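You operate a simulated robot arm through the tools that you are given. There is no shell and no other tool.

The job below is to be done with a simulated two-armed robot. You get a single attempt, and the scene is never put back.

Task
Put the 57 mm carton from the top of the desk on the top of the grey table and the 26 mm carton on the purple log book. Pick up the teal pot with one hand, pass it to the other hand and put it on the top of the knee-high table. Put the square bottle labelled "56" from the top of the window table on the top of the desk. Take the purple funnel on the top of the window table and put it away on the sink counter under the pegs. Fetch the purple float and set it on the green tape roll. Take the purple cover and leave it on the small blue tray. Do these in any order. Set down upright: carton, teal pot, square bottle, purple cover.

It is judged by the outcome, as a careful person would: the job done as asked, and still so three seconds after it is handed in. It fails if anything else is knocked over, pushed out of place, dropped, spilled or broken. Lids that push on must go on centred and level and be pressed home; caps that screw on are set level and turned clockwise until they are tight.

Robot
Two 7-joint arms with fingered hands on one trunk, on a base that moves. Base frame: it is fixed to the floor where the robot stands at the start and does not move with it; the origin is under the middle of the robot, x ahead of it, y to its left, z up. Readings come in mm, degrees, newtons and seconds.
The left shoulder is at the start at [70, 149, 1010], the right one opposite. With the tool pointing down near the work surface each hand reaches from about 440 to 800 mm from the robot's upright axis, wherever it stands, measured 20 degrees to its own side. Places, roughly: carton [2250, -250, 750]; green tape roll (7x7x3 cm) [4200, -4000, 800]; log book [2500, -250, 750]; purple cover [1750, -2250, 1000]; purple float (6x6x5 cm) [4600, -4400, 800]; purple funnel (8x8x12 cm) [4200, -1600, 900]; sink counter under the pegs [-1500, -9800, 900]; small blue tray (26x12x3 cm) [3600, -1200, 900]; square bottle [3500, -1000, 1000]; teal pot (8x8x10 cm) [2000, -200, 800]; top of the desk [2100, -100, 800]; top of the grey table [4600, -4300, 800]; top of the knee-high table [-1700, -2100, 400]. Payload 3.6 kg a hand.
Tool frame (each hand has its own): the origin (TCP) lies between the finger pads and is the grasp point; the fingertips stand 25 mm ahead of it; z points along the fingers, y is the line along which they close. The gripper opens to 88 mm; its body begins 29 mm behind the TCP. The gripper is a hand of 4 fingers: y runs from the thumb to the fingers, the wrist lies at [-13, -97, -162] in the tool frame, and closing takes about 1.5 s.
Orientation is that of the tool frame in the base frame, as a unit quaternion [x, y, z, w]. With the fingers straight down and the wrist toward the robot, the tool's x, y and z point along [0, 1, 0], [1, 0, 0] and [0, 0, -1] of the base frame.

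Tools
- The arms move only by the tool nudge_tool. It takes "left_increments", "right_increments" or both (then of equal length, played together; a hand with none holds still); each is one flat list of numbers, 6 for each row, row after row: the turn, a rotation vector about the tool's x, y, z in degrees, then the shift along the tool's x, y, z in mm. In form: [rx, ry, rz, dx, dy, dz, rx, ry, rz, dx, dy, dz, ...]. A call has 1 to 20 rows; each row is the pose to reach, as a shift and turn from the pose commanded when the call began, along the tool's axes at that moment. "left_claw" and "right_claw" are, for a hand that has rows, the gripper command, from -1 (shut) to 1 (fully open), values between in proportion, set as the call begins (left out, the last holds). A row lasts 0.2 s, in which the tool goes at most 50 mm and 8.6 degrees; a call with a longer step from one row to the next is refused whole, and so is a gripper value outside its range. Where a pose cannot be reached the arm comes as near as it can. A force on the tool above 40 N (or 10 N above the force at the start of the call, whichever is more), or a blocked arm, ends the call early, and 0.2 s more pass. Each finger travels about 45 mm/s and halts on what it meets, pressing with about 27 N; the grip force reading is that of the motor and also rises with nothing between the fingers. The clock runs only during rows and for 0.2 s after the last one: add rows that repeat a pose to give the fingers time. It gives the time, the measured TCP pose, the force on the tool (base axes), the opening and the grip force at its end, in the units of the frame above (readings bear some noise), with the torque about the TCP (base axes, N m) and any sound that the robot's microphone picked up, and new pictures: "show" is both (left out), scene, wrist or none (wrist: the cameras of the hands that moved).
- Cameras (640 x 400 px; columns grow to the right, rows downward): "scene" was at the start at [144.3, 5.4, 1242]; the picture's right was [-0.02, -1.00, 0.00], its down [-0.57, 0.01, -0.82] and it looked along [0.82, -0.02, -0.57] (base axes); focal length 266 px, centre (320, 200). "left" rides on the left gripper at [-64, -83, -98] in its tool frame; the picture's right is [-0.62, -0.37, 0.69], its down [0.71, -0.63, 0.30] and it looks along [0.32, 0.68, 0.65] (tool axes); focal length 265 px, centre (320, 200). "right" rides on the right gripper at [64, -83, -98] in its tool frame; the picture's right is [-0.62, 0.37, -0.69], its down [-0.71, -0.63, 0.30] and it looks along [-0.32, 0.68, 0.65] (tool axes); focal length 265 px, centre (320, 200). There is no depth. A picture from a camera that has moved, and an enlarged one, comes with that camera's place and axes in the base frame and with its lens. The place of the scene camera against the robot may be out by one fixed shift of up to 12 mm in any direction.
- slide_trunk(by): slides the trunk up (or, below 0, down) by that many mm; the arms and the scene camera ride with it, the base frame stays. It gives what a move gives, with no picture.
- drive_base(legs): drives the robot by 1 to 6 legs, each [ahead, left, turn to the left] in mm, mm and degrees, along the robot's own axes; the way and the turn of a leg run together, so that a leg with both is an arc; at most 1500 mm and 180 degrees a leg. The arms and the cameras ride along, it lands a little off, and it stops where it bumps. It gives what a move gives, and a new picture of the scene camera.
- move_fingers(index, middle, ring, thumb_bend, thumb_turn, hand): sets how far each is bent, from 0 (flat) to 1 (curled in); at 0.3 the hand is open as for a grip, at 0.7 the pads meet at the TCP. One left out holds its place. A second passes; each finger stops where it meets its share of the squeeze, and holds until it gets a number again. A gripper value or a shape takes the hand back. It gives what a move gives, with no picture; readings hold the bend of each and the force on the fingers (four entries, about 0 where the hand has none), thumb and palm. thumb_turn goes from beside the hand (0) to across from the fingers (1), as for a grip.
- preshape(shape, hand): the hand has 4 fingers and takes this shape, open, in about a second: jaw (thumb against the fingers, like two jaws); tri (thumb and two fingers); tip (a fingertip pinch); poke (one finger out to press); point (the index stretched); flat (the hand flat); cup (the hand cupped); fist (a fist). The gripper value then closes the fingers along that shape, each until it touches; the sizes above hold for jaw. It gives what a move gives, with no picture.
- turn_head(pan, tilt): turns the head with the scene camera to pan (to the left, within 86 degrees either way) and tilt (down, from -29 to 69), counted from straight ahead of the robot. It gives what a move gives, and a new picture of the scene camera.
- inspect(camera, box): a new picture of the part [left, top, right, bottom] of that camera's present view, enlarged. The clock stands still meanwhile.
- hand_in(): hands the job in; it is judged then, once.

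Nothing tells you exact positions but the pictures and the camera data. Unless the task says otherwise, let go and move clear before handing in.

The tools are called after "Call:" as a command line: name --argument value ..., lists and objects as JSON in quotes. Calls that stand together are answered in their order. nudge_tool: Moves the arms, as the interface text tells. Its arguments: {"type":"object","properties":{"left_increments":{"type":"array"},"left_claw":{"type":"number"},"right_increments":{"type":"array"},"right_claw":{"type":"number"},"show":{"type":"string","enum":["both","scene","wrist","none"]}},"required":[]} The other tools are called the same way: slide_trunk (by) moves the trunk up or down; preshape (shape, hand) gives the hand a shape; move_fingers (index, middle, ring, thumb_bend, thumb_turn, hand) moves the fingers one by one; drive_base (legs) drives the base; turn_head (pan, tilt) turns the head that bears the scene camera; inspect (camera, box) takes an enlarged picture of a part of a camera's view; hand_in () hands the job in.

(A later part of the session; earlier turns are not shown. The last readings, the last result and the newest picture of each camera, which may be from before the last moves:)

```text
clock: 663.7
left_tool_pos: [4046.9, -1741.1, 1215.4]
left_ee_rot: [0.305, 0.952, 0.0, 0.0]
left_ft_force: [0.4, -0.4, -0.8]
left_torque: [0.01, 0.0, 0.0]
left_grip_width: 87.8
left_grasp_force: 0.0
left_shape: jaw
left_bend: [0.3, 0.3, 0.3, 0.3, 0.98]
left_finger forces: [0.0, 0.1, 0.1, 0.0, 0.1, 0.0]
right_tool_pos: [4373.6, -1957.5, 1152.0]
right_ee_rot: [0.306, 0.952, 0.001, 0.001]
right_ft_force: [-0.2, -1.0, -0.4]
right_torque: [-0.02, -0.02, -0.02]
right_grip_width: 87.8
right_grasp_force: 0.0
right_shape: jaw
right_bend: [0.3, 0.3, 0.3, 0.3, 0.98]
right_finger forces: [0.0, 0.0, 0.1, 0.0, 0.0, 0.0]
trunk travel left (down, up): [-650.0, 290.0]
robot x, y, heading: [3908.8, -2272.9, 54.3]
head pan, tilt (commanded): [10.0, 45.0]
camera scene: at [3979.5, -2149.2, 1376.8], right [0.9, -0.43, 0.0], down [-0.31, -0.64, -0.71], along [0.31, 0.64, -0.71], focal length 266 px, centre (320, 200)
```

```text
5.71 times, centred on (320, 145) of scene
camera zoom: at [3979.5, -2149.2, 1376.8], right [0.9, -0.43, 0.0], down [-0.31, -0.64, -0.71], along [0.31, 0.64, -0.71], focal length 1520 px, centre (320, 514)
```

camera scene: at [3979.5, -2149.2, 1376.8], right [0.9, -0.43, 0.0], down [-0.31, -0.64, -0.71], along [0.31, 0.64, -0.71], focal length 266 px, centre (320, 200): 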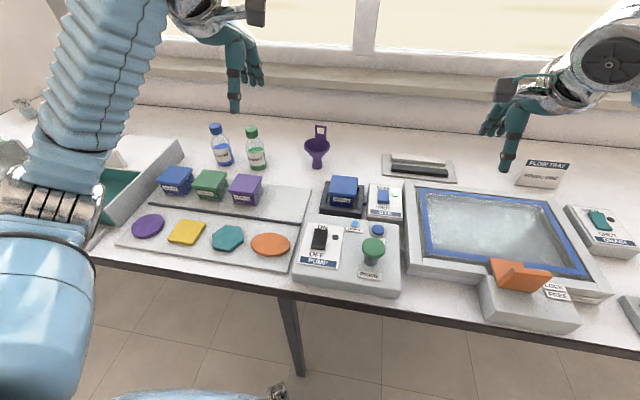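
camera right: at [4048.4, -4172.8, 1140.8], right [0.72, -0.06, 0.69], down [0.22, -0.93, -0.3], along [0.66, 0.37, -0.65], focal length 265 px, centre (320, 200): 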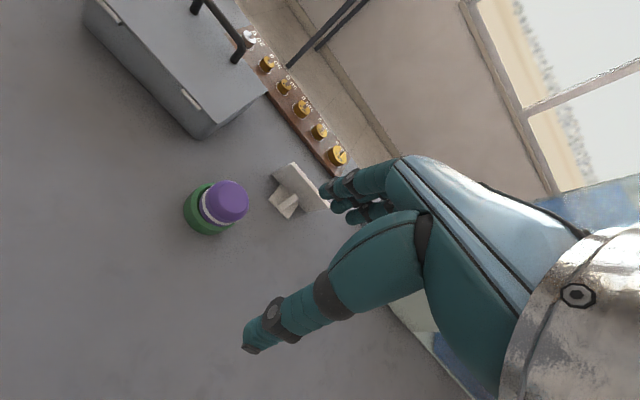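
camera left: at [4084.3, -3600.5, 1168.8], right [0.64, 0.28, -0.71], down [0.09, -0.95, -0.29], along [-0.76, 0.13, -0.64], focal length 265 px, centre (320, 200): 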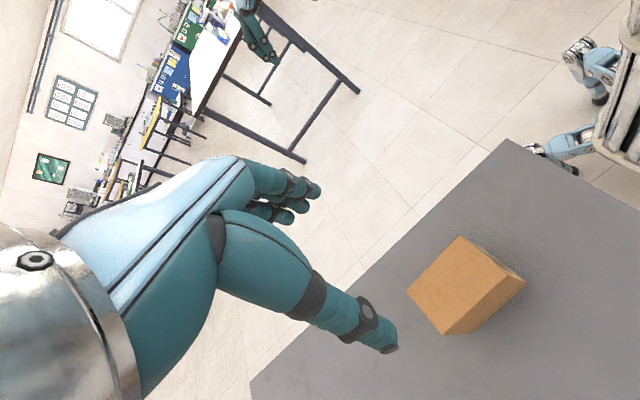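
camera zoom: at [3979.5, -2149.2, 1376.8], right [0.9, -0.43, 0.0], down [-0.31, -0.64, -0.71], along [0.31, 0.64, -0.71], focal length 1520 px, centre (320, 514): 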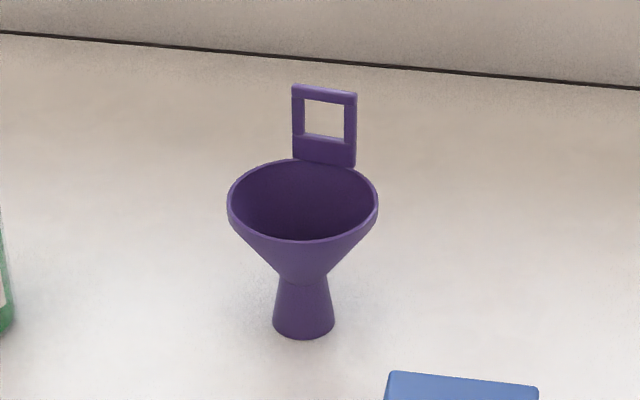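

The handle is at (4259,-1572), z 967–1002, slightly rotated. It is at the edge of my reach, so I edge the base 35 mm closer, then move the left hand over the handle.

Call:
drive_base --legs '[[35, 0, 0]]'

Call:
inspect --camera "left" --box '[350, 100, 470, 200]'

```text
clock: 664.8
left_tool_pos: [4069.7, -1711.1, 1214.4]
left_ee_rot: [0.305, 0.952, -0.001, 0.0]
left_ft_force: [-0.8, 0.4, -0.7]
left_torque: [0.0, 0.03, -0.01]
left_grip_width: 88.0
left_grasp_force: 0.0
left_shape: jaw
left_bend: [0.3, 0.3, 0.3, 0.3, 0.98]
left_finger forces: [0.1, 0.0, 0.0, 0.0, 0.0, 0.0]
right_tool_pos: [4395.0, -1928.9, 1151.4]
right_ee_rot: [0.306, 0.952, 0.001, 0.0]
right_ft_force: [0.4, -0.1, -0.1]
right_torque: [0.01, 0.0, 0.03]
right_grip_width: 87.9
right_grasp_force: 0.0
right_shape: jaw
right_bend: [0.3, 0.3, 0.3, 0.3, 0.98]
right_finger forces: [0.1, 0.0, 0.0, 0.0, 0.1, 0.0]
trunk travel left (down, up): [-650.0, 290.0]
robot x, y, heading: [3929.9, -2244.4, 54.4]
head pan, tilt (commanded): [10.0, 45.0]
camera scene: at [4003.1, -2118.2, 1376.6], right [0.9, -0.43, 0.0], down [-0.31, -0.64, -0.71], along [0.31, 0.64, -0.71], focal length 266 px, centre (320, 200)
```

scene: 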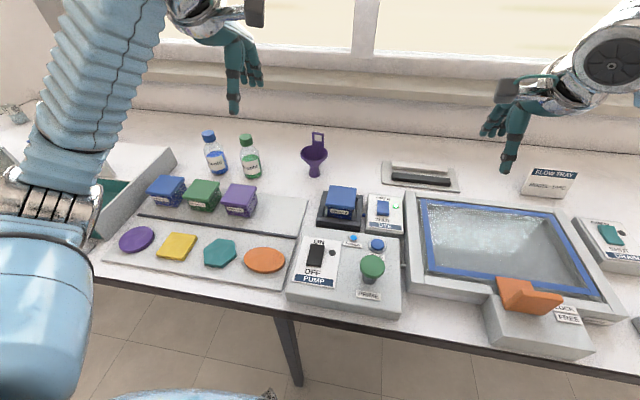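

```text
4.00 times, centred on (410, 150) of left
camera zoom: at [4073.3, -1816.0, 1312.1], right [0.29, -0.66, -0.69], down [-0.95, -0.1, -0.3], along [0.13, 0.74, -0.65], focal length 1062 px, centre (-40, 400)
```

zoom: 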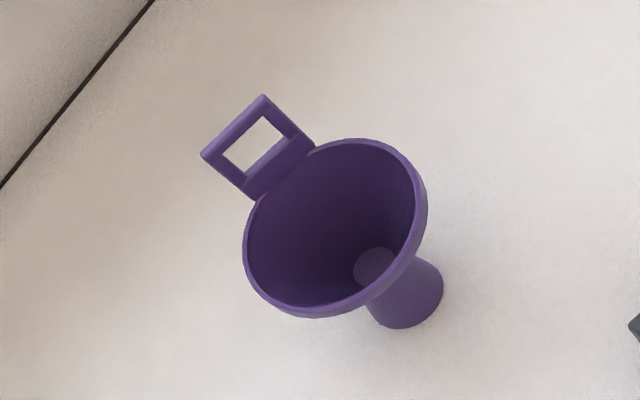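

Call:
nudge_tool --left_increments '[0, 0, 1, -12.2, 37.3, 20, 0, 0, 2, -24.4, 74.6, 40, 0, 0, 3, -36.6, 112, 60, 0, 0, 4, -48.8, 149, 85, 0, 0, 5, -61, 187, 110, 0, 0, 6, -73, 224, 135, 0, 0, 6, -73, 224, 135]' --left_claw 1 --show "both"

Call:
inspect --camera "scene" --box '[240, 70, 400, 200]'

Call:
inspect --camera "left" --box '[260, 140, 460, 340]'

```text
clock: 666.4
left_tool_pos: [4256.5, -1572.2, 1080.6]
left_ee_rot: [0.354, 0.935, 0.001, 0.0]
left_ft_force: [0.1, 0.3, 0.5]
left_torque: [0.02, 0.03, -0.01]
left_grip_width: 87.9
left_grasp_force: 0.0
left_shape: jaw
left_bend: [0.3, 0.3, 0.3, 0.3, 0.98]
left_finger forces: [0.1, 0.1, 0.0, 0.0, 0.1, 0.0]
right_tool_pos: [4392.5, -1929.0, 1153.0]
right_ee_rot: [0.306, 0.952, 0.001, 0.001]
right_ft_force: [0.0, -0.6, 0.0]
right_torque: [0.0, 0.03, 0.0]
right_grip_width: 87.8
right_grasp_force: 0.0
right_shape: jaw
right_bend: [0.3, 0.3, 0.3, 0.3, 0.98]
right_finger forces: [0.0, 0.0, 0.0, 0.0, 0.0, 0.0]
trunk travel left (down, up): [-650.0, 290.0]
robot x, y, heading: [3931.5, -2239.8, 54.4]
head pan, tilt (commanded): [10.0, 45.0]
camera scene: at [4000.1, -2119.5, 1376.9], right [0.9, -0.43, 0.0], down [-0.31, -0.64, -0.71], along [0.31, 0.64, -0.71], focal length 266 px, centre (320, 200)
camera left: at [4248.5, -1676.1, 1177.7], right [0.22, -0.69, -0.69], down [-0.95, 0.0, -0.31], along [0.21, 0.73, -0.65], focal length 265 px, centre (320, 200)
```

scene: 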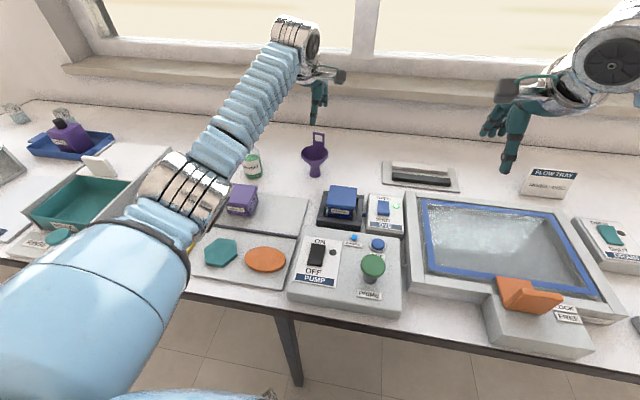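
left: 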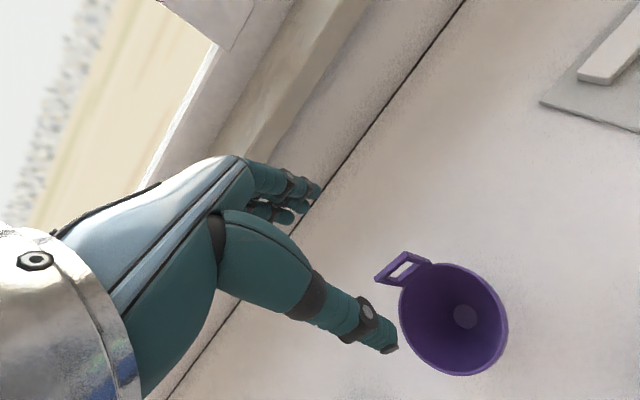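

```text
3.08 times, centred on (320, 135) of scene
camera zoom: at [4000.1, -2119.5, 1376.9], right [0.9, -0.43, 0.0], down [-0.31, -0.64, -0.71], along [0.31, 0.64, -0.71], focal length 818 px, centre (320, 400)
```

zoom: 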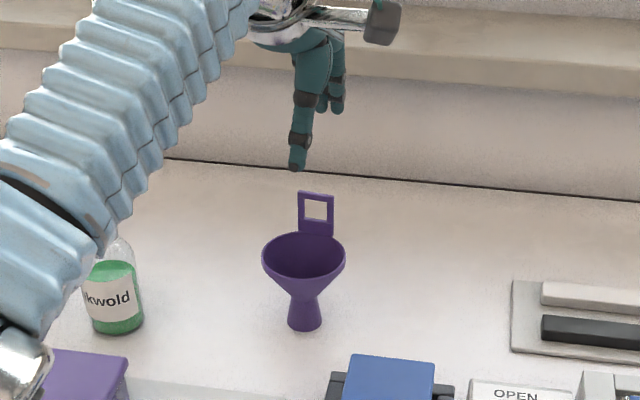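

```text
2.00 times, centred on (360, 240) of left
camera zoom: at [4248.5, -1676.1, 1177.7], right [0.22, -0.69, -0.69], down [-0.95, 0.0, -0.31], along [0.21, 0.73, -0.65], focal length 531 px, centre (240, 120)
```

zoom: 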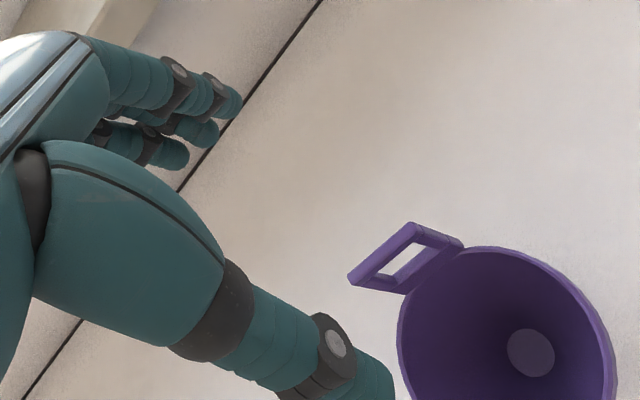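

Aligned with the handle plate. I descend so the fingertips stop just above the rim, one on each side of the handle.

Call:
nudge_tool --left_increments '[0, 0, 0, 0, 1, 30, 0, 0, 0, 0, 1, 60, 0, 0, 0, 0, 1, 83, 0, 0, 0, 0, 1, 83]' --left_claw 1 --show "wrist"

Call:
inspect --camera "scene" --box '[260, 90, 380, 200]'

```text
clock: 667.4
left_tool_pos: [4258.4, -1573.4, 996.0]
left_ee_rot: [0.354, 0.935, 0.001, -0.001]
left_ft_force: [0.4, 0.3, 0.8]
left_torque: [0.06, -0.01, -0.02]
left_grip_width: 87.7
left_grasp_force: 0.1
left_shape: jaw
left_bend: [0.3, 0.3, 0.3, 0.3, 0.98]
left_finger forces: [0.0, 0.0, 0.1, 0.0, 0.0, 0.0]
right_tool_pos: [4393.2, -1928.9, 1151.5]
right_ee_rot: [0.306, 0.952, 0.001, 0.001]
right_ft_force: [0.0, -0.3, 0.0]
right_torque: [0.02, 0.0, 0.0]
right_grip_width: 87.6
right_grasp_force: 0.0
right_shape: jaw
right_bend: [0.3, 0.3, 0.3, 0.3, 0.98]
right_finger forces: [0.1, 0.0, 0.0, 0.1, 0.0, 0.0]
trunk travel left (down, up): [-650.0, 290.0]
robot x, y, heading: [3931.6, -2239.5, 54.0]
head pan, tilt (commanded): [10.0, 45.0]
camera left: at [4251.2, -1676.8, 1093.8], right [0.22, -0.69, -0.69], down [-0.95, 0.0, -0.3], along [0.21, 0.73, -0.65], focal length 265 px, centre (320, 200)
```

left: 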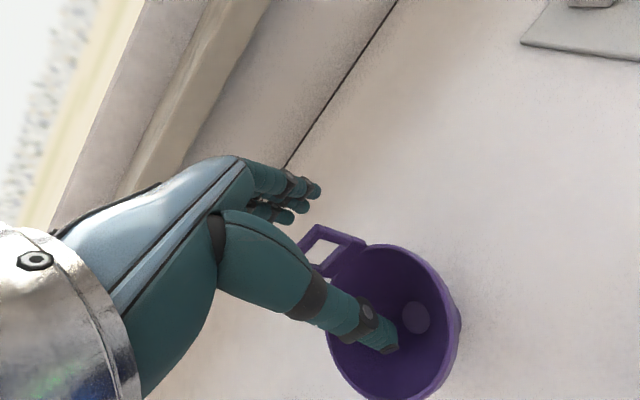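

```text
3.64 times, centred on (320, 145) of scene
camera zoom: at [4001.5, -2119.6, 1376.8], right [0.9, -0.43, 0.0], down [-0.31, -0.64, -0.71], along [0.31, 0.64, -0.71], focal length 967 px, centre (320, 400)
```

zoom: 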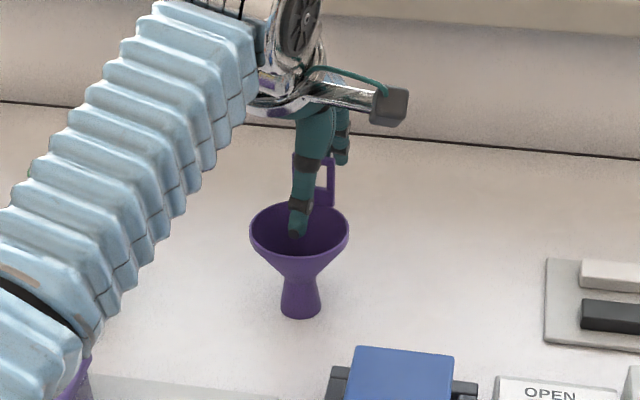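

The perspective matches: the hand is centred on the handle. I close on it.

Call:
nudge_tool --left_increments '[0, 0, 0, 0, 0, 0, 0, 0, 0, 0, 0, 0, 0, 0, 0, 0, 0, 0, 0, 0, 0, 0, 0, 0, 0, 0, 0, 0, 0, 0, 0, 0, 0, 0, 0, 0, 0, 0, 0, 0, 0, 0, 0, 0, 0, 0, 0, 0, 0, 0, 0, 0, 0, 0, 0, 0, 0, 0, 0, 0]' --left_claw -1 --show "wrist"

Call:
inspect --camera "scene" --box '[260, 90, 380, 200]'

```text
clock: 669.6
left_tool_pos: [4257.5, -1572.6, 996.5]
left_ee_rot: [0.355, 0.935, 0.0, 0.0]
left_ft_force: [0.3, 0.5, 0.1]
left_torque: [0.01, -0.01, 0.01]
left_grip_width: 0.1
left_grasp_force: 26.9
left_shape: jaw
left_bend: [0.7, 0.7, 0.7, 0.71, 1.0]
left_finger forces: [15.1, 8.2, 0.0, 0.0, 23.3, 0.0]
right_tool_pos: [4394.2, -1928.8, 1151.9]
right_ee_rot: [0.306, 0.952, 0.002, 0.0]
right_ft_force: [0.2, 0.2, -0.4]
right_torque: [-0.02, 0.03, 0.0]
right_grip_width: 87.6
right_grasp_force: 0.1
right_shape: jaw
right_bend: [0.3, 0.3, 0.3, 0.3, 0.98]
right_finger forces: [0.0, 0.1, 0.0, 0.0, 0.0, 0.0]
trunk travel left (down, up): [-650.0, 290.0]
robot x, y, heading: [3930.6, -2242.9, 54.3]
head pan, tilt (commanded): [10.0, 45.0]
camera left: at [4251.0, -1676.5, 1093.9], right [0.22, -0.69, -0.69], down [-0.95, 0.0, -0.3], along [0.21, 0.73, -0.65], focal length 265 px, centre (320, 200)
```

left: 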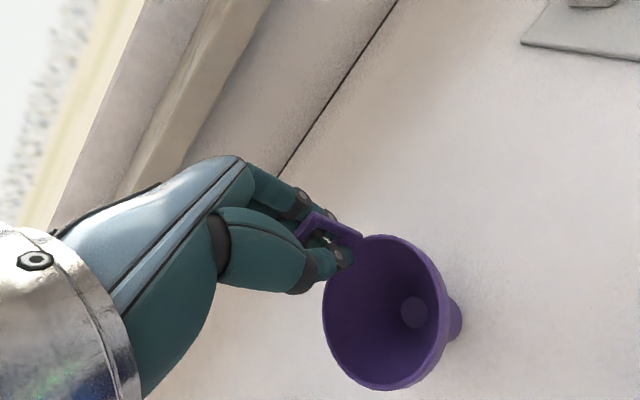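

```text
3.64 times, centred on (320, 145) of scene
camera zoom: at [4001.4, -2119.4, 1376.8], right [0.9, -0.43, 0.0], down [-0.31, -0.64, -0.71], along [0.31, 0.64, -0.71], focal length 967 px, centre (320, 400)
```

zoom: 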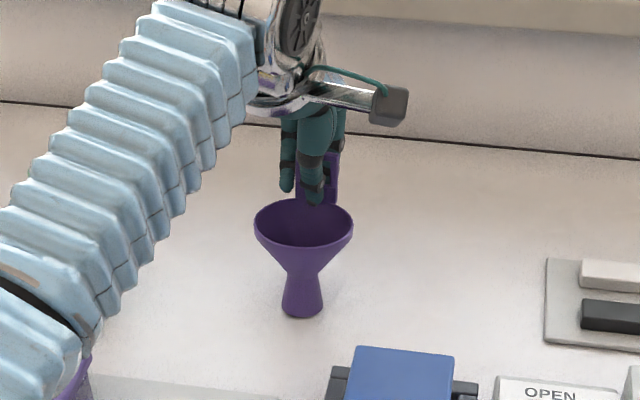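

It has closed on the handle (maybe through its opening). I lift a little and check the hold.

Call:
nudge_tool --left_increments '[0, 0, 0, 0, 0, -5, 0, 0, 0, 0, 0, -12, 0, 0, 0, 0, 0, -20, 0, 0, 0, 0, 0, -20]' --show "both"

Call:
inspect --camera "scene" --box '[260, 90, 380, 200]'

Call:
inspect --camera "left" --box '[230, 150, 480, 400]'

```text
clock: 670.6
left_tool_pos: [4258.4, -1571.3, 1017.2]
left_ee_rot: [0.354, 0.935, 0.0, 0.001]
left_ft_force: [0.0, 0.4, -0.5]
left_torque: [-0.01, -0.01, -0.02]
left_grip_width: 0.3
left_grasp_force: 27.2
left_shape: jaw
left_bend: [0.7, 0.7, 0.7, 0.71, 1.0]
left_finger forces: [15.2, 8.2, 0.0, 0.1, 23.3, 0.0]
right_tool_pos: [4392.7, -1930.2, 1152.2]
right_ee_rot: [0.306, 0.952, 0.002, 0.001]
right_ft_force: [-0.1, 0.3, 0.1]
right_torque: [0.03, -0.01, -0.01]
right_grip_width: 87.6
right_grasp_force: 0.1
right_shape: jaw
right_bend: [0.3, 0.3, 0.3, 0.3, 0.98]
right_finger forces: [0.0, 0.0, 0.1, 0.0, 0.0, 0.0]
trunk travel left (down, up): [-650.0, 290.0]
robot x, y, heading: [3929.6, -2242.0, 54.2]
head pan, tilt (commanded): [10.0, 45.0]
camera scene: at [4001.5, -2119.4, 1376.8], right [0.9, -0.43, 0.0], down [-0.31, -0.64, -0.71], along [0.31, 0.64, -0.71], focal length 266 px, centre (320, 200)
camera left: at [4251.4, -1676.1, 1114.7], right [0.22, -0.69, -0.69], down [-0.95, 0.0, -0.3], along [0.21, 0.73, -0.65], focal length 265 px, centre (320, 200)
```

scene: 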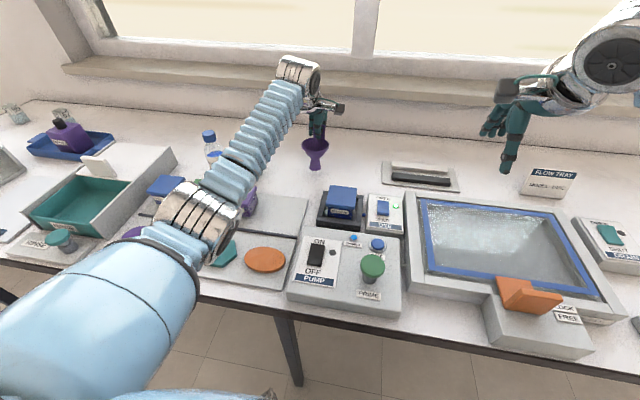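
left: 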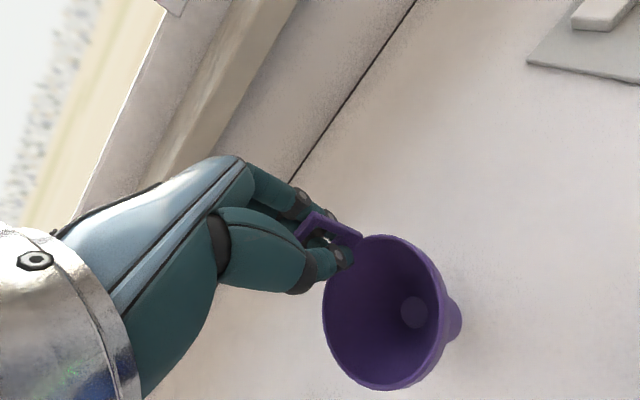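

```text
3.64 times, centred on (320, 145) of scene
camera zoom: at [4001.5, -2119.4, 1376.8], right [0.9, -0.43, 0.0], down [-0.31, -0.64, -0.71], along [0.31, 0.64, -0.71], focal length 967 px, centre (320, 400)
```

zoom: 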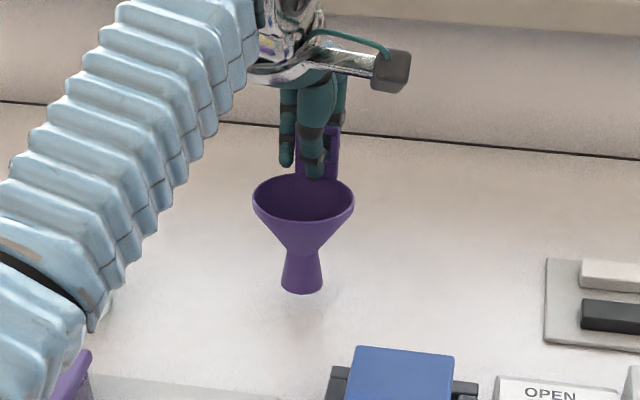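

```text
1.60 times, centred on (355, 275) of left
camera zoom: at [4251.4, -1676.1, 1114.7], right [0.22, -0.69, -0.69], down [-0.95, 0.0, -0.3], along [0.21, 0.73, -0.65], focal length 425 px, centre (264, 80)
```

zoom: 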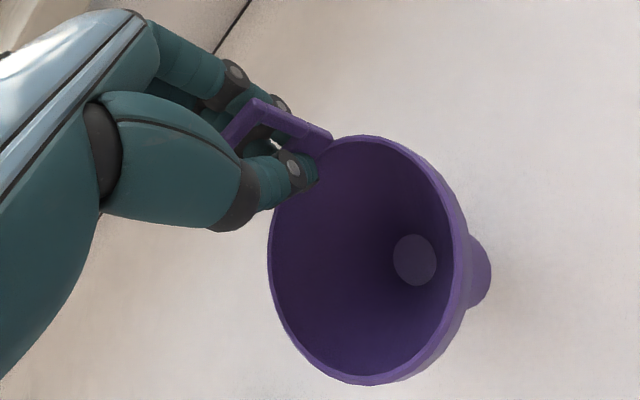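

The funnel hangs securely and upright. I raise it well clear, draw it back, then back away from the window table.

Call:
nudge_tool --left_increments '[0, 0, 0, 0, 0, -35, 0, 0, 0, 0, 0, -75, 0, 0, 0, 0, 0, -115, 0, 0, 0, 0, -15, -140, 0, 0, 0, 0, -55, -140, 0, 0, 0, 0, -95, -140, 0, 0, 0, 0, -135, -140, 0, 0, 0, 0, -175, -140, 0, 0, 0, 0, -210, -140, 0, 0, 0, 0, -210, -140]' --show "scene"

```text
clock: 672.8
left_tool_pos: [4123.0, -1730.5, 1160.0]
left_ee_rot: [0.354, 0.935, -0.001, -0.001]
left_ft_force: [0.7, -0.2, -0.1]
left_torque: [0.01, 0.02, 0.03]
left_grip_width: 0.0
left_grasp_force: 26.7
left_shape: jaw
left_bend: [0.7, 0.7, 0.7, 0.71, 1.0]
left_finger forces: [15.3, 8.2, 0.2, 0.1, 23.4, 0.0]
right_tool_pos: [4396.1, -1929.8, 1151.6]
right_ee_rot: [0.305, 0.952, 0.001, 0.0]
right_ft_force: [-0.6, -0.3, -0.1]
right_torque: [0.01, 0.01, 0.01]
right_grip_width: 87.4
right_grasp_force: 0.0
right_shape: jaw
right_bend: [0.3, 0.3, 0.3, 0.3, 0.98]
right_finger forces: [0.0, 0.0, 0.0, 0.1, 0.0, 0.1]
trunk travel left (down, up): [-650.0, 290.0]
robot x, y, heading: [3931.9, -2241.8, 54.4]
head pan, tilt (commanded): [10.0, 45.0]
camera scene: at [4003.9, -2119.9, 1376.7], right [0.9, -0.43, 0.0], down [-0.31, -0.64, -0.71], along [0.31, 0.64, -0.71], focal length 266 px, centre (320, 200)
```

scene: 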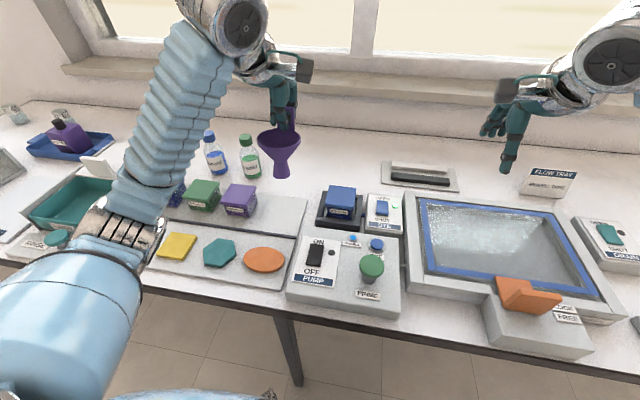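

Call:
drive_base --legs '[[-380, 0, 0], [0, 0, -90], [0, 0, -90.5], [1500, 0, 0]]'

Call:
turn_head --pan 0 --tilt 15

```text
clock: 717.1
left_tool_pos: [2607.4, -4254.0, 1159.9]
left_ee_rot: [0.933, -0.361, 0.0, 0.001]
left_ft_force: [0.7, 0.2, -2.1]
left_torque: [0.0, 0.0, -0.02]
left_grip_width: 0.1
left_grasp_force: 26.7
left_shape: jaw
left_bend: [0.7, 0.7, 0.7, 0.71, 1.0]
left_finger forces: [15.8, 8.3, 0.1, 0.1, 24.0, 0.0]
right_tool_pos: [2338.9, -4052.1, 1151.7]
right_ee_rot: [0.95, -0.312, -0.001, 0.001]
right_ft_force: [-0.7, 0.9, 0.4]
right_torque: [0.0, 0.02, 0.01]
right_grip_width: 87.6
right_grasp_force: 0.1
right_shape: jaw
right_bend: [0.3, 0.3, 0.3, 0.3, 0.98]
right_finger forces: [0.0, 0.0, 0.0, 0.0, 0.0, 0.0]
trunk travel left (down, up): [-650.0, 290.0]
robot x, y, heading: [2803.9, -3748.0, -126.4]
head pan, tilt (commanded): [10.0, 45.0]
camera scene: at [2746.5, -3851.3, 1376.7], right [-0.9, 0.45, 0.0], down [0.32, 0.63, -0.71], along [-0.31, -0.63, -0.71], focal length 266 px, centre (320, 200)
```

scene: 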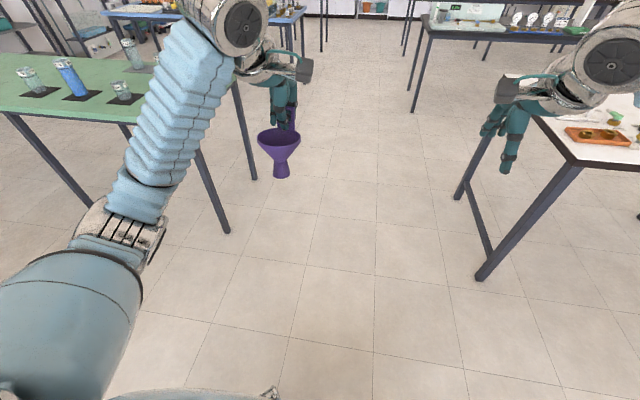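

```text
clock: 718.0
left_tool_pos: [2608.5, -4252.7, 1161.1]
left_ee_rot: [0.933, -0.361, 0.0, 0.0]
left_ft_force: [-0.5, 0.4, -0.9]
left_torque: [0.01, 0.01, -0.02]
left_grip_width: 0.2
left_grasp_force: 27.4
left_shape: jaw
left_bend: [0.7, 0.7, 0.7, 0.71, 1.0]
left_finger forces: [15.9, 8.3, 0.1, 0.1, 24.1, 0.1]
right_tool_pos: [2338.8, -4049.9, 1153.1]
right_ee_rot: [0.95, -0.312, -0.001, 0.001]
right_ft_force: [-0.4, 0.2, 0.0]
right_torque: [0.01, 0.0, 0.01]
right_grip_width: 87.6
right_grasp_force: 0.0
right_shape: jaw
right_bend: [0.3, 0.3, 0.3, 0.3, 0.98]
right_finger forces: [0.0, 0.1, 0.0, 0.0, 0.0, 0.0]
trunk travel left (down, up): [-650.0, 290.0]
robot x, y, heading: [2806.5, -3744.4, -126.1]
head pan, tilt (commanded): [0.0, 15.0]
camera scene: at [2727.9, -3852.9, 1423.6], right [-0.8, 0.59, 0.0], down [0.15, 0.21, -0.97], along [-0.57, -0.78, -0.26], focal length 266 px, centre (320, 200)
```

scene: 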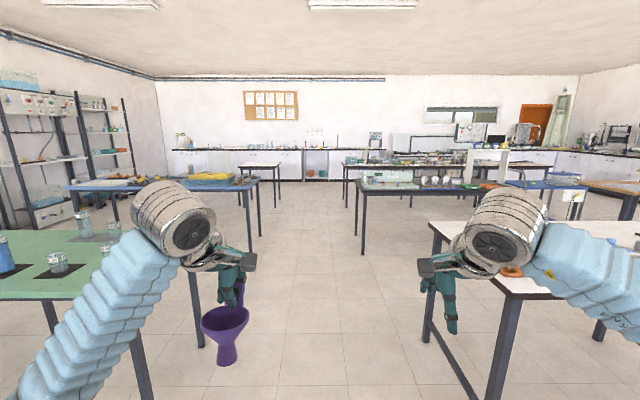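

The lane straight ahead toward the far wall is clear, about 1.3 m wide. I drive along it toward the sink counters.

Call:
drive_base --legs '[[1500, 30, 0], [1500, 30, 0], [1500, 30, 0]]'

Call:
turn_head --pan 0 --tilt 10

```text
refused: leg 1 is longer than a leg can be; nothing moved
```

```text
clock: 718.7
left_tool_pos: [2609.4, -4253.1, 1163.0]
left_ee_rot: [0.933, -0.36, -0.001, 0.0]
left_ft_force: [0.0, -0.6, -0.6]
left_torque: [0.01, 0.0, 0.04]
left_grip_width: 0.1
left_grasp_force: 27.1
left_shape: jaw
left_bend: [0.7, 0.7, 0.7, 0.71, 1.0]
left_finger forces: [15.7, 8.3, 0.1, 0.0, 24.1, 0.1]
right_tool_pos: [2340.0, -4050.4, 1151.1]
right_ee_rot: [0.95, -0.312, -0.001, 0.002]
right_ft_force: [0.4, -0.2, -0.2]
right_torque: [0.02, 0.03, -0.01]
right_grip_width: 87.5
right_grasp_force: 0.1
right_shape: jaw
right_bend: [0.3, 0.3, 0.3, 0.3, 0.98]
right_finger forces: [0.0, 0.1, 0.0, 0.0, 0.1, 0.0]
trunk travel left (down, up): [-650.0, 290.0]
robot x, y, heading: [2807.0, -3742.2, -126.3]
head pan, tilt (commanded): [0.0, 10.0]
camera scene: at [2728.0, -3852.7, 1431.8], right [-0.8, 0.59, 0.0], down [0.1, 0.14, -0.98], along [-0.58, -0.79, -0.17], focal length 266 px, centre (320, 200)
```

scene: 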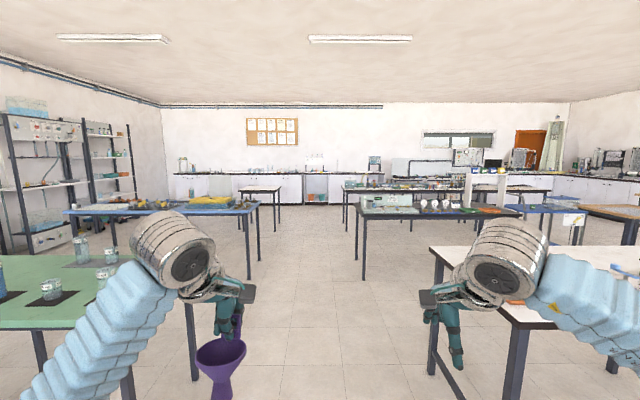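

Call:
drive_base --legs '[[1450, 30, 0], [1450, 30, 0], [1450, 30, 0]]'

Call:
turn_head --pan 0 --tilt 12

```text
clock: 773.8
left_tool_pos: [184.4, -7886.0, 1161.5]
left_ee_rot: [0.939, -0.344, 0.0, 0.001]
left_ft_force: [-1.0, 0.1, -0.1]
left_torque: [0.02, -0.01, -0.05]
left_grip_width: 0.0
left_grasp_force: 27.6
left_shape: jaw
left_bend: [0.7, 0.7, 0.7, 0.71, 1.0]
left_finger forces: [15.9, 8.4, 0.1, 0.0, 24.3, 0.1]
right_tool_pos: [-92.2, -7692.7, 1152.0]
right_ee_rot: [0.955, -0.295, 0.0, 0.003]
right_ft_force: [-0.1, 0.6, -0.6]
right_torque: [0.0, 0.0, 0.0]
right_grip_width: 87.7
right_grasp_force: 0.0
right_shape: jaw
right_bend: [0.3, 0.3, 0.3, 0.3, 0.98]
right_finger forces: [0.0, 0.1, 0.1, 0.1, 0.0, 0.0]
trunk travel left (down, up): [-650.0, 290.0]
robot x, y, heading: [362.4, -7371.7, -124.4]
head pan, tilt (commanded): [0.0, 10.0]
camera scene: at [289.7, -7481.6, 1431.9], right [-0.83, 0.56, 0.0], down [0.1, 0.14, -0.98], along [-0.56, -0.81, -0.17], focal length 266 px, centre (320, 200)
```

scene: 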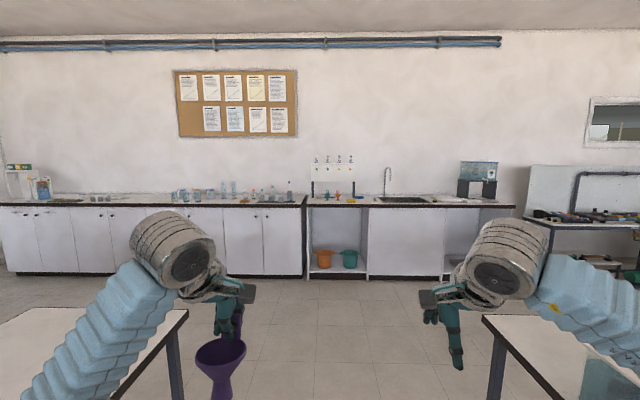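

```text
clock: 774.5
left_tool_pos: [184.4, -7886.5, 1160.7]
left_ee_rot: [0.939, -0.344, 0.0, 0.001]
left_ft_force: [-0.7, -0.7, -0.2]
left_torque: [0.02, 0.03, 0.0]
left_grip_width: 0.0
left_grasp_force: 27.1
left_shape: jaw
left_bend: [0.7, 0.7, 0.7, 0.71, 1.0]
left_finger forces: [16.0, 8.5, 0.0, 0.1, 24.3, 0.1]
right_tool_pos: [-90.9, -7692.6, 1152.6]
right_ee_rot: [0.955, -0.295, 0.0, 0.002]
right_ft_force: [0.4, 0.4, 0.6]
right_torque: [0.02, 0.03, 0.02]
right_grip_width: 87.5
right_grasp_force: 0.1
right_shape: jaw
right_bend: [0.3, 0.3, 0.3, 0.3, 0.98]
right_finger forces: [0.1, 0.1, 0.0, 0.0, 0.1, 0.1]
trunk travel left (down, up): [-650.0, 290.0]
robot x, y, heading: [362.9, -7372.5, -124.3]
head pan, tilt (commanded): [0.0, 12.0]
camera scene: at [289.3, -7482.1, 1428.6], right [-0.83, 0.56, 0.0], down [0.12, 0.17, -0.98], along [-0.55, -0.81, -0.21], focal length 266 px, centre (320, 200)
```

scene: 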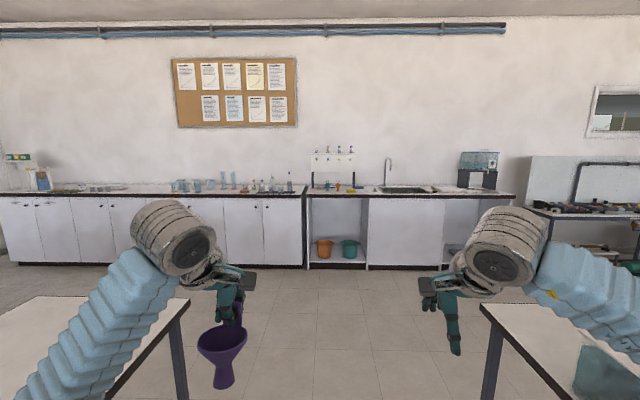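

I see the sink counter ahead with a white peg rack above it. I zoom in.

Call:
inspect --camera "scene" --box '[290, 130, 430, 220]'

Call:
inspect --camera "scene" --box '[300, 140, 370, 200]'

```text
4.44 times, centred on (360, 175) of scene
camera zoom: at [289.3, -7482.1, 1428.6], right [-0.83, 0.56, 0.0], down [0.12, 0.17, -0.98], along [-0.55, -0.81, -0.21], focal length 1182 px, centre (142, 311)
```

zoom: 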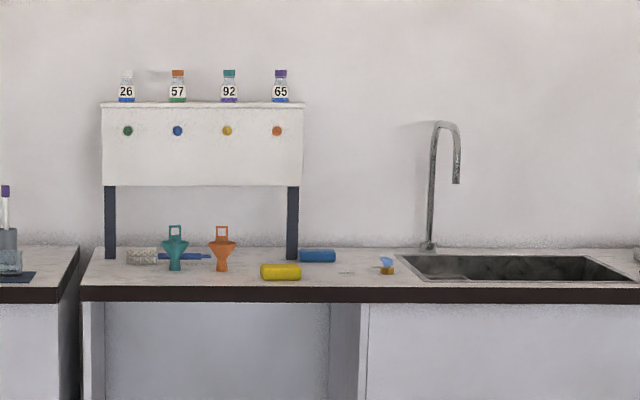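

```text
6.67 times, centred on (335, 170) of scene
camera zoom: at [289.3, -7482.1, 1428.6], right [-0.83, 0.56, 0.0], down [0.12, 0.17, -0.98], along [-0.55, -0.81, -0.21], focal length 1773 px, centre (220, 400)
```

zoom: 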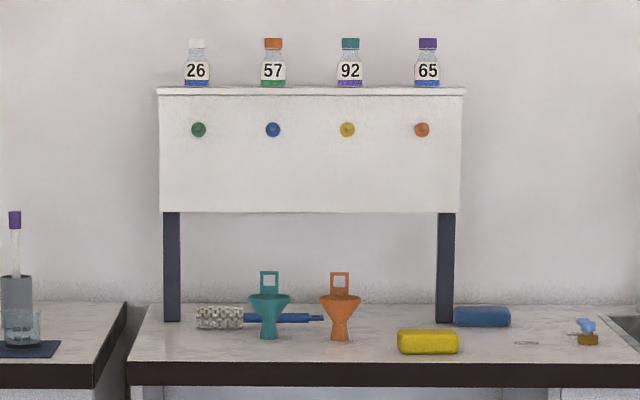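

Teal and orange funnels already stand there under the pegs; a free place is left of the teal one, under the green peg (s≈4805, w≈-8780). I straighten up and drive the rest of the way.

Call:
drive_base --legs '[[0, 0, -2], [1450, 0, 0], [880, 0, 0]]'

Call:
turn_head --pan 10 --tilt 30

```text
clock: 804.6
left_tool_pos: [-1156.1, -9785.2, 1160.6]
left_ee_rot: [0.938, -0.348, 0.0, 0.0]
left_ft_force: [0.1, -0.3, -0.3]
left_torque: [0.02, 0.02, 0.0]
left_grip_width: 0.0
left_grasp_force: 26.5
left_shape: jaw
left_bend: [0.7, 0.7, 0.7, 0.71, 1.0]
left_finger forces: [16.0, 8.4, 0.1, 0.1, 24.4, 0.0]
right_tool_pos: [-1432.1, -9590.8, 1151.7]
right_ee_rot: [0.955, -0.298, 0.001, 0.001]
right_ft_force: [0.6, 0.0, -0.7]
right_torque: [0.02, 0.02, 0.04]
right_grip_width: 87.5
right_grasp_force: 0.1
right_shape: jaw
right_bend: [0.3, 0.3, 0.3, 0.3, 0.98]
right_finger forces: [0.1, 0.0, 0.0, 0.1, 0.1, 0.1]
trunk travel left (down, up): [-650.0, 290.0]
robot x, y, heading: [-968.2, -9270.5, -124.5]
head pan, tilt (commanded): [0.0, 12.0]
camera scene: at [-1049.2, -9382.2, 1428.4], right [-0.82, 0.57, 0.0], down [0.12, 0.17, -0.98], along [-0.56, -0.8, -0.21], focal length 266 px, centre (320, 200)
```

scene: 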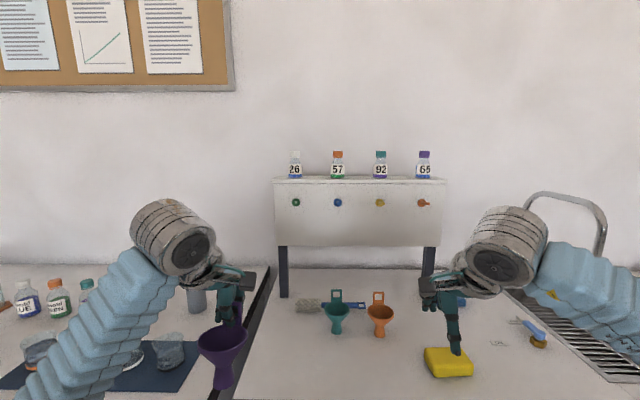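

```text
clock: 805.4
left_tool_pos: [-1154.2, -9784.6, 1160.5]
left_ee_rot: [0.938, -0.346, -0.001, 0.0]
left_ft_force: [0.4, 0.2, -0.3]
left_torque: [0.0, 0.05, -0.01]
left_grip_width: 0.1
left_grasp_force: 26.7
left_shape: jaw
left_bend: [0.7, 0.7, 0.7, 0.71, 1.0]
left_finger forces: [15.9, 8.4, 0.0, 0.0, 24.2, 0.0]
right_tool_pos: [-1431.0, -9588.9, 1152.0]
right_ee_rot: [0.954, -0.298, 0.0, 0.002]
right_ft_force: [-0.2, -0.3, -0.2]
right_torque: [0.0, 0.01, -0.02]
right_grip_width: 87.5
right_grasp_force: 0.0
right_shape: jaw
right_bend: [0.3, 0.3, 0.3, 0.3, 0.98]
right_finger forces: [0.1, 0.1, 0.0, 0.1, 0.0, 0.1]
trunk travel left (down, up): [-650.0, 290.0]
robot x, y, heading: [-968.6, -9272.4, -125.1]
head pan, tilt (commanded): [10.0, 30.0]
camera scene: at [-1032.4, -9387.5, 1399.5], right [-0.91, 0.42, 0.0], down [0.21, 0.45, -0.87], along [-0.36, -0.79, -0.5], focal length 266 px, centre (320, 200)
```

scene: 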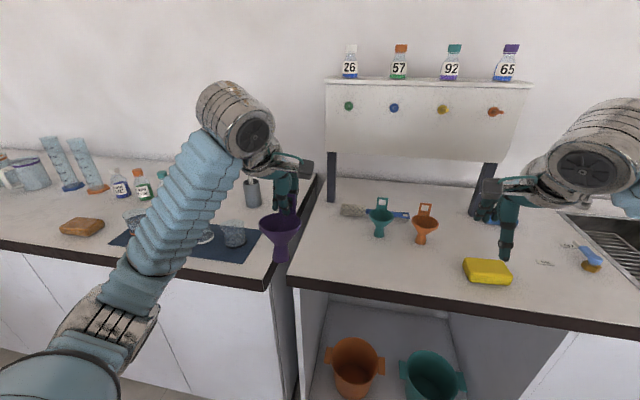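

The counter spot left of the teal funnel is free. I move a bit closer and to the right so the left hand can reach it comfortably.

Call:
drive_base --legs '[[150, -90, -1.3]]'

Call:
turn_head --pan 10 --tilt 40

Call:
inspect --camera "left" --box '[0, 0, 640, 400]'

```text
clock: 807.9
left_tool_pos: [-1324.0, -9849.6, 1161.1]
left_ee_rot: [0.934, -0.357, 0.0, 0.001]
left_ft_force: [0.9, 0.0, -0.3]
left_torque: [-0.01, 0.01, 0.0]
left_grip_width: 0.1
left_grasp_force: 26.5
left_shape: jaw
left_bend: [0.7, 0.7, 0.7, 0.71, 1.0]
left_finger forces: [16.0, 8.4, 0.1, 0.0, 24.3, 0.1]
right_tool_pos: [-1595.4, -9647.4, 1151.5]
right_ee_rot: [0.951, -0.31, 0.0, 0.002]
right_ft_force: [0.3, -0.9, 1.5]
right_torque: [-0.04, -0.02, 0.03]
right_grip_width: 87.7
right_grasp_force: 0.1
right_shape: jaw
right_bend: [0.3, 0.3, 0.3, 0.3, 0.98]
right_finger forces: [0.0, 0.0, 0.0, 0.0, 0.1, 0.0]
trunk travel left (down, up): [-650.0, 290.0]
robot x, y, heading: [-1130.4, -9344.7, -125.9]
head pan, tilt (commanded): [10.0, 30.0]
camera scene: at [-1196.7, -9455.7, 1399.6], right [-0.9, 0.44, 0.0], down [0.22, 0.45, -0.87], along [-0.38, -0.78, -0.5], focal length 266 px, centre (320, 200)
```

scene: 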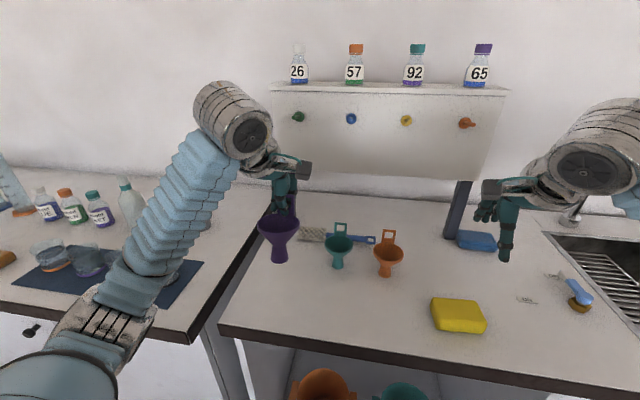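

```text
clock: 808.6
left_tool_pos: [-1324.8, -9851.7, 1160.6]
left_ee_rot: [0.934, -0.358, -0.001, 0.001]
left_ft_force: [0.3, -0.8, 0.1]
left_torque: [-0.03, 0.03, -0.03]
left_grip_width: 0.0
left_grasp_force: 27.1
left_shape: jaw
left_bend: [0.7, 0.7, 0.7, 0.71, 1.0]
left_finger forces: [16.0, 8.5, 0.0, 0.1, 24.3, 0.1]
right_tool_pos: [-1595.0, -9647.9, 1152.4]
right_ee_rot: [0.951, -0.31, -0.001, 0.001]
right_ft_force: [0.9, -0.6, -0.7]
right_torque: [0.02, 0.03, -0.01]
right_grip_width: 87.7
right_grasp_force: 0.1
right_shape: jaw
right_bend: [0.3, 0.3, 0.3, 0.3, 0.98]
right_finger forces: [0.1, 0.1, 0.0, 0.0, 0.0, 0.0]
trunk travel left (down, up): [-650.0, 290.0]
robot x, y, heading: [-1133.7, -9343.2, -126.1]
head pan, tilt (commanded): [10.0, 40.0]
camera scene: at [-1193.7, -9452.0, 1384.2], right [-0.9, 0.44, 0.0], down [0.28, 0.58, -0.77], along [-0.34, -0.69, -0.64], focal length 266 px, centre (320, 200)
```

scene: 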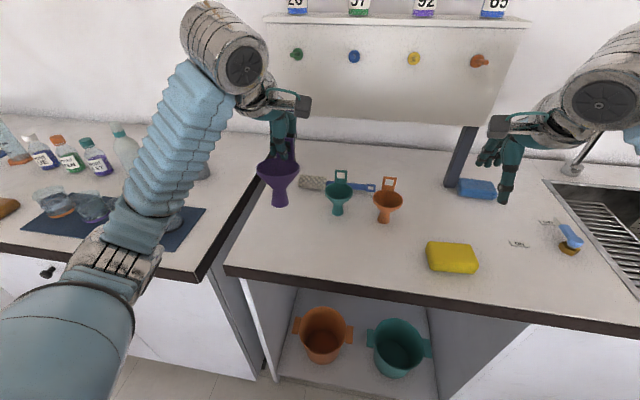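

```text
1.00 times, centred on (320, 200) of left (not enlarged: the box is as wide or as high as the picture)
camera zoom: at [-1317.1, -9744.2, 1258.9], right [-0.22, 0.69, -0.69], down [0.95, -0.01, -0.3], along [-0.22, -0.73, -0.65], focal length 265 px, centre (320, 200)
```

zoom: 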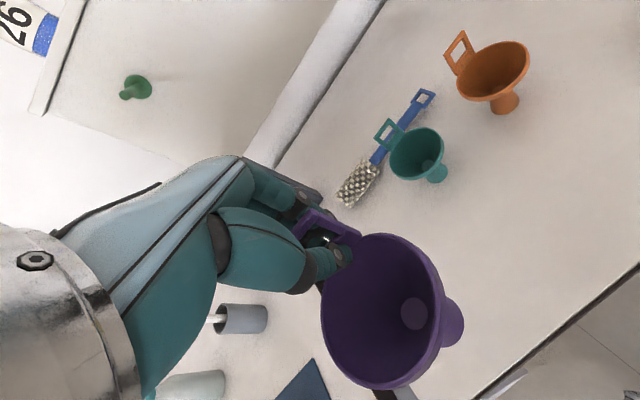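

I carry the funnel over the free spot, still well above the counter.

Call:
nudge_tool --left_increments '[0, 0, 0, 10, 38, 10, 0, 0, 0, 20, 76, 30, 0, 0, 0, 30, 114, 55, 0, 0, 0, 39, 152, 80, 0, 0, 0, 39, 152, 105, 0, 0, 0, 39, 152, 105]' --show "both"

Call:
inspect --camera "scene" --box '[220, 100, 420, 240]'

```text
clock: 810.0
left_tool_pos: [-1399.8, -9987.7, 1054.9]
left_ee_rot: [0.934, -0.358, 0.001, 0.001]
left_ft_force: [0.0, -1.3, -0.5]
left_torque: [-0.03, 0.03, 0.02]
left_grip_width: 0.1
left_grasp_force: 27.3
left_shape: jaw
left_bend: [0.7, 0.7, 0.7, 0.71, 1.0]
left_finger forces: [15.9, 8.3, 0.0, 0.0, 24.3, 0.1]
right_tool_pos: [-1595.9, -9649.6, 1152.4]
right_ee_rot: [0.951, -0.309, -0.001, 0.002]
right_ft_force: [-0.1, 0.0, -0.2]
right_torque: [-0.02, 0.01, 0.01]
right_grip_width: 87.9
right_grasp_force: 0.1
right_shape: jaw
right_bend: [0.3, 0.3, 0.3, 0.3, 0.98]
right_finger forces: [0.0, 0.0, 0.0, 0.0, 0.0, 0.0]
trunk travel left (down, up): [-650.0, 290.0]
robot x, y, heading: [-1132.7, -9340.3, -125.9]
head pan, tilt (commanded): [10.0, 40.0]
camera scene: at [-1193.6, -9452.5, 1384.2], right [-0.9, 0.44, 0.0], down [0.28, 0.58, -0.77], along [-0.34, -0.69, -0.64], focal length 266 px, centre (320, 200)
camera left: at [-1392.5, -9881.6, 1153.4], right [-0.22, 0.69, -0.69], down [0.95, -0.01, -0.3], along [-0.22, -0.73, -0.65], focal length 265 px, centre (320, 200)
```

scene: 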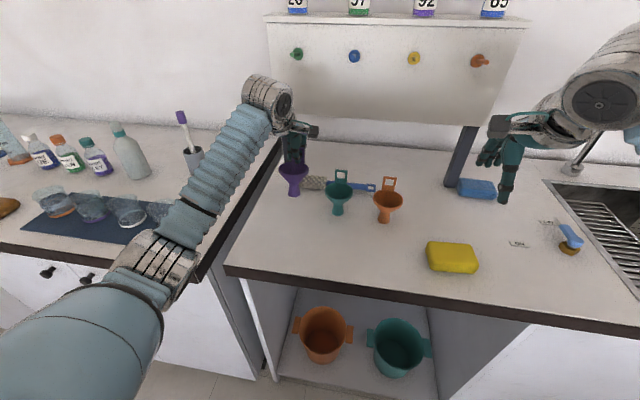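
left: 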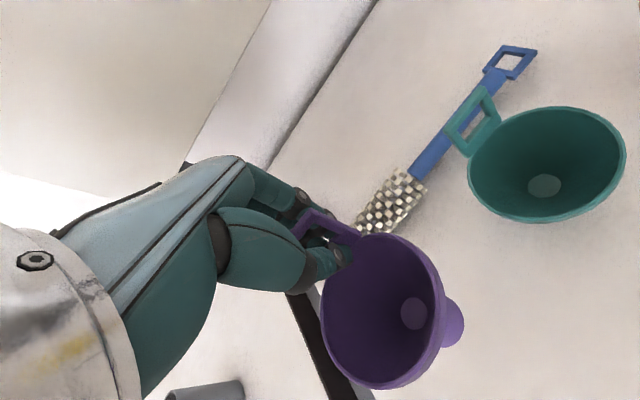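

```text
2.86 times, centred on (320, 170) of scene
camera zoom: at [-1193.6, -9452.5, 1384.2], right [-0.9, 0.44, 0.0], down [0.28, 0.58, -0.77], along [-0.34, -0.69, -0.64], focal length 760 px, centre (320, 286)
```

zoom: 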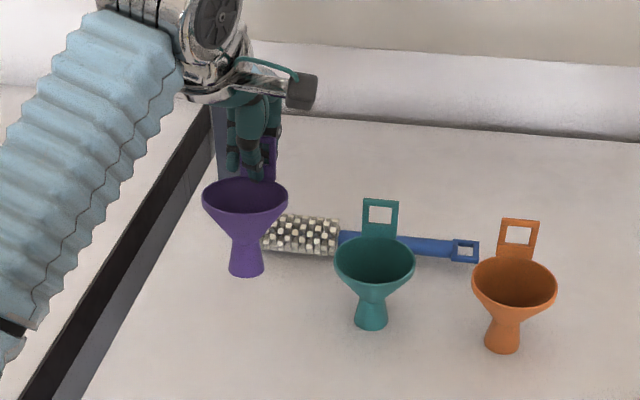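

The spot under the funnel is clear of the brush and the teal funnel. I lower in stages, checking the force each time.

Call:
nudge_tool --left_increments '[0, 0, 0, 0, 0, 10, 0, 0, 0, 0, 0, 20, 0, 0, 0, 0, 0, 30, 0, 0, 0, 0, 0, 36, 0, 0, 0, 0, 0, 36]' --show "none"

Call:
inspect --camera "scene" --box '[220, 100, 420, 240]'

```text
clock: 811.2
left_tool_pos: [-1397.3, -9989.5, 1020.9]
left_ee_rot: [0.934, -0.358, 0.001, 0.001]
left_ft_force: [-0.4, 0.6, 0.0]
left_torque: [0.0, 0.02, 0.0]
left_grip_width: 0.1
left_grasp_force: 26.5
left_shape: jaw
left_bend: [0.7, 0.7, 0.7, 0.71, 1.0]
left_finger forces: [15.9, 8.2, 0.0, 0.0, 24.2, 0.0]
right_tool_pos: [-1597.4, -9650.6, 1152.1]
right_ee_rot: [0.951, -0.31, 0.0, 0.001]
right_ft_force: [-0.1, 0.0, 0.6]
right_torque: [0.04, -0.01, 0.0]
right_grip_width: 87.6
right_grasp_force: 0.0
right_shape: jaw
right_bend: [0.3, 0.3, 0.3, 0.3, 0.98]
right_finger forces: [0.0, 0.0, 0.0, 0.0, 0.0, 0.0]
trunk travel left (down, up): [-650.0, 290.0]
robot x, y, heading: [-1133.1, -9341.5, -126.5]
head pan, tilt (commanded): [10.0, 40.0]
```

```text
2.86 times, centred on (320, 170) of scene
camera zoom: at [-1194.1, -9452.7, 1384.1], right [-0.9, 0.44, 0.0], down [0.28, 0.58, -0.77], along [-0.34, -0.69, -0.64], focal length 760 px, centre (320, 286)
```

zoom: 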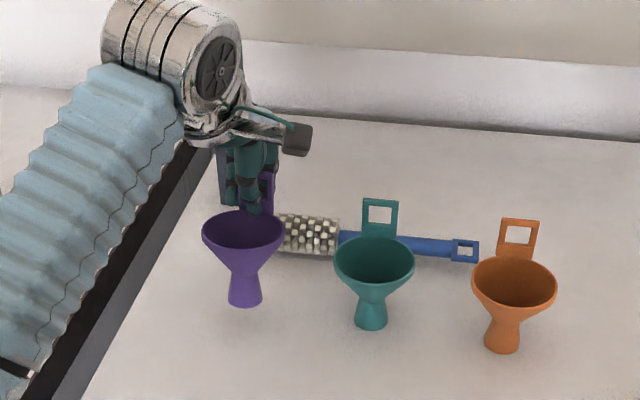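

Call:
nudge_tool --left_increments '[0, 0, 0, 0, 0, 5, 0, 0, 0, 0, 0, 10, 0, 0, 0, 0, 0, 15, 0, 0, 0, 0, 0, 15]' --show "none"

```text
clock: 812.2
left_tool_pos: [-1398.3, -9990.8, 1003.6]
left_ee_rot: [0.934, -0.357, 0.0, 0.001]
left_ft_force: [0.0, 0.4, -0.5]
left_torque: [0.03, -0.03, 0.0]
left_grip_width: 0.0
left_grasp_force: 27.0
left_shape: jaw
left_bend: [0.7, 0.7, 0.7, 0.71, 1.0]
left_finger forces: [15.9, 8.3, 0.0, 0.0, 24.1, 0.0]
right_tool_pos: [-1595.8, -9649.7, 1152.5]
right_ee_rot: [0.951, -0.31, -0.001, 0.002]
right_ft_force: [0.8, -0.6, -0.6]
right_torque: [0.02, 0.05, -0.02]
right_grip_width: 87.9
right_grasp_force: 0.1
right_shape: jaw
right_bend: [0.3, 0.3, 0.3, 0.3, 0.98]
right_finger forces: [0.1, 0.1, 0.0, 0.0, 0.1, 0.0]
trunk travel left (down, up): [-650.0, 290.0]
robot x, y, heading: [-1132.6, -9341.1, -126.1]
head pan, tilt (commanded): [10.0, 40.0]
```

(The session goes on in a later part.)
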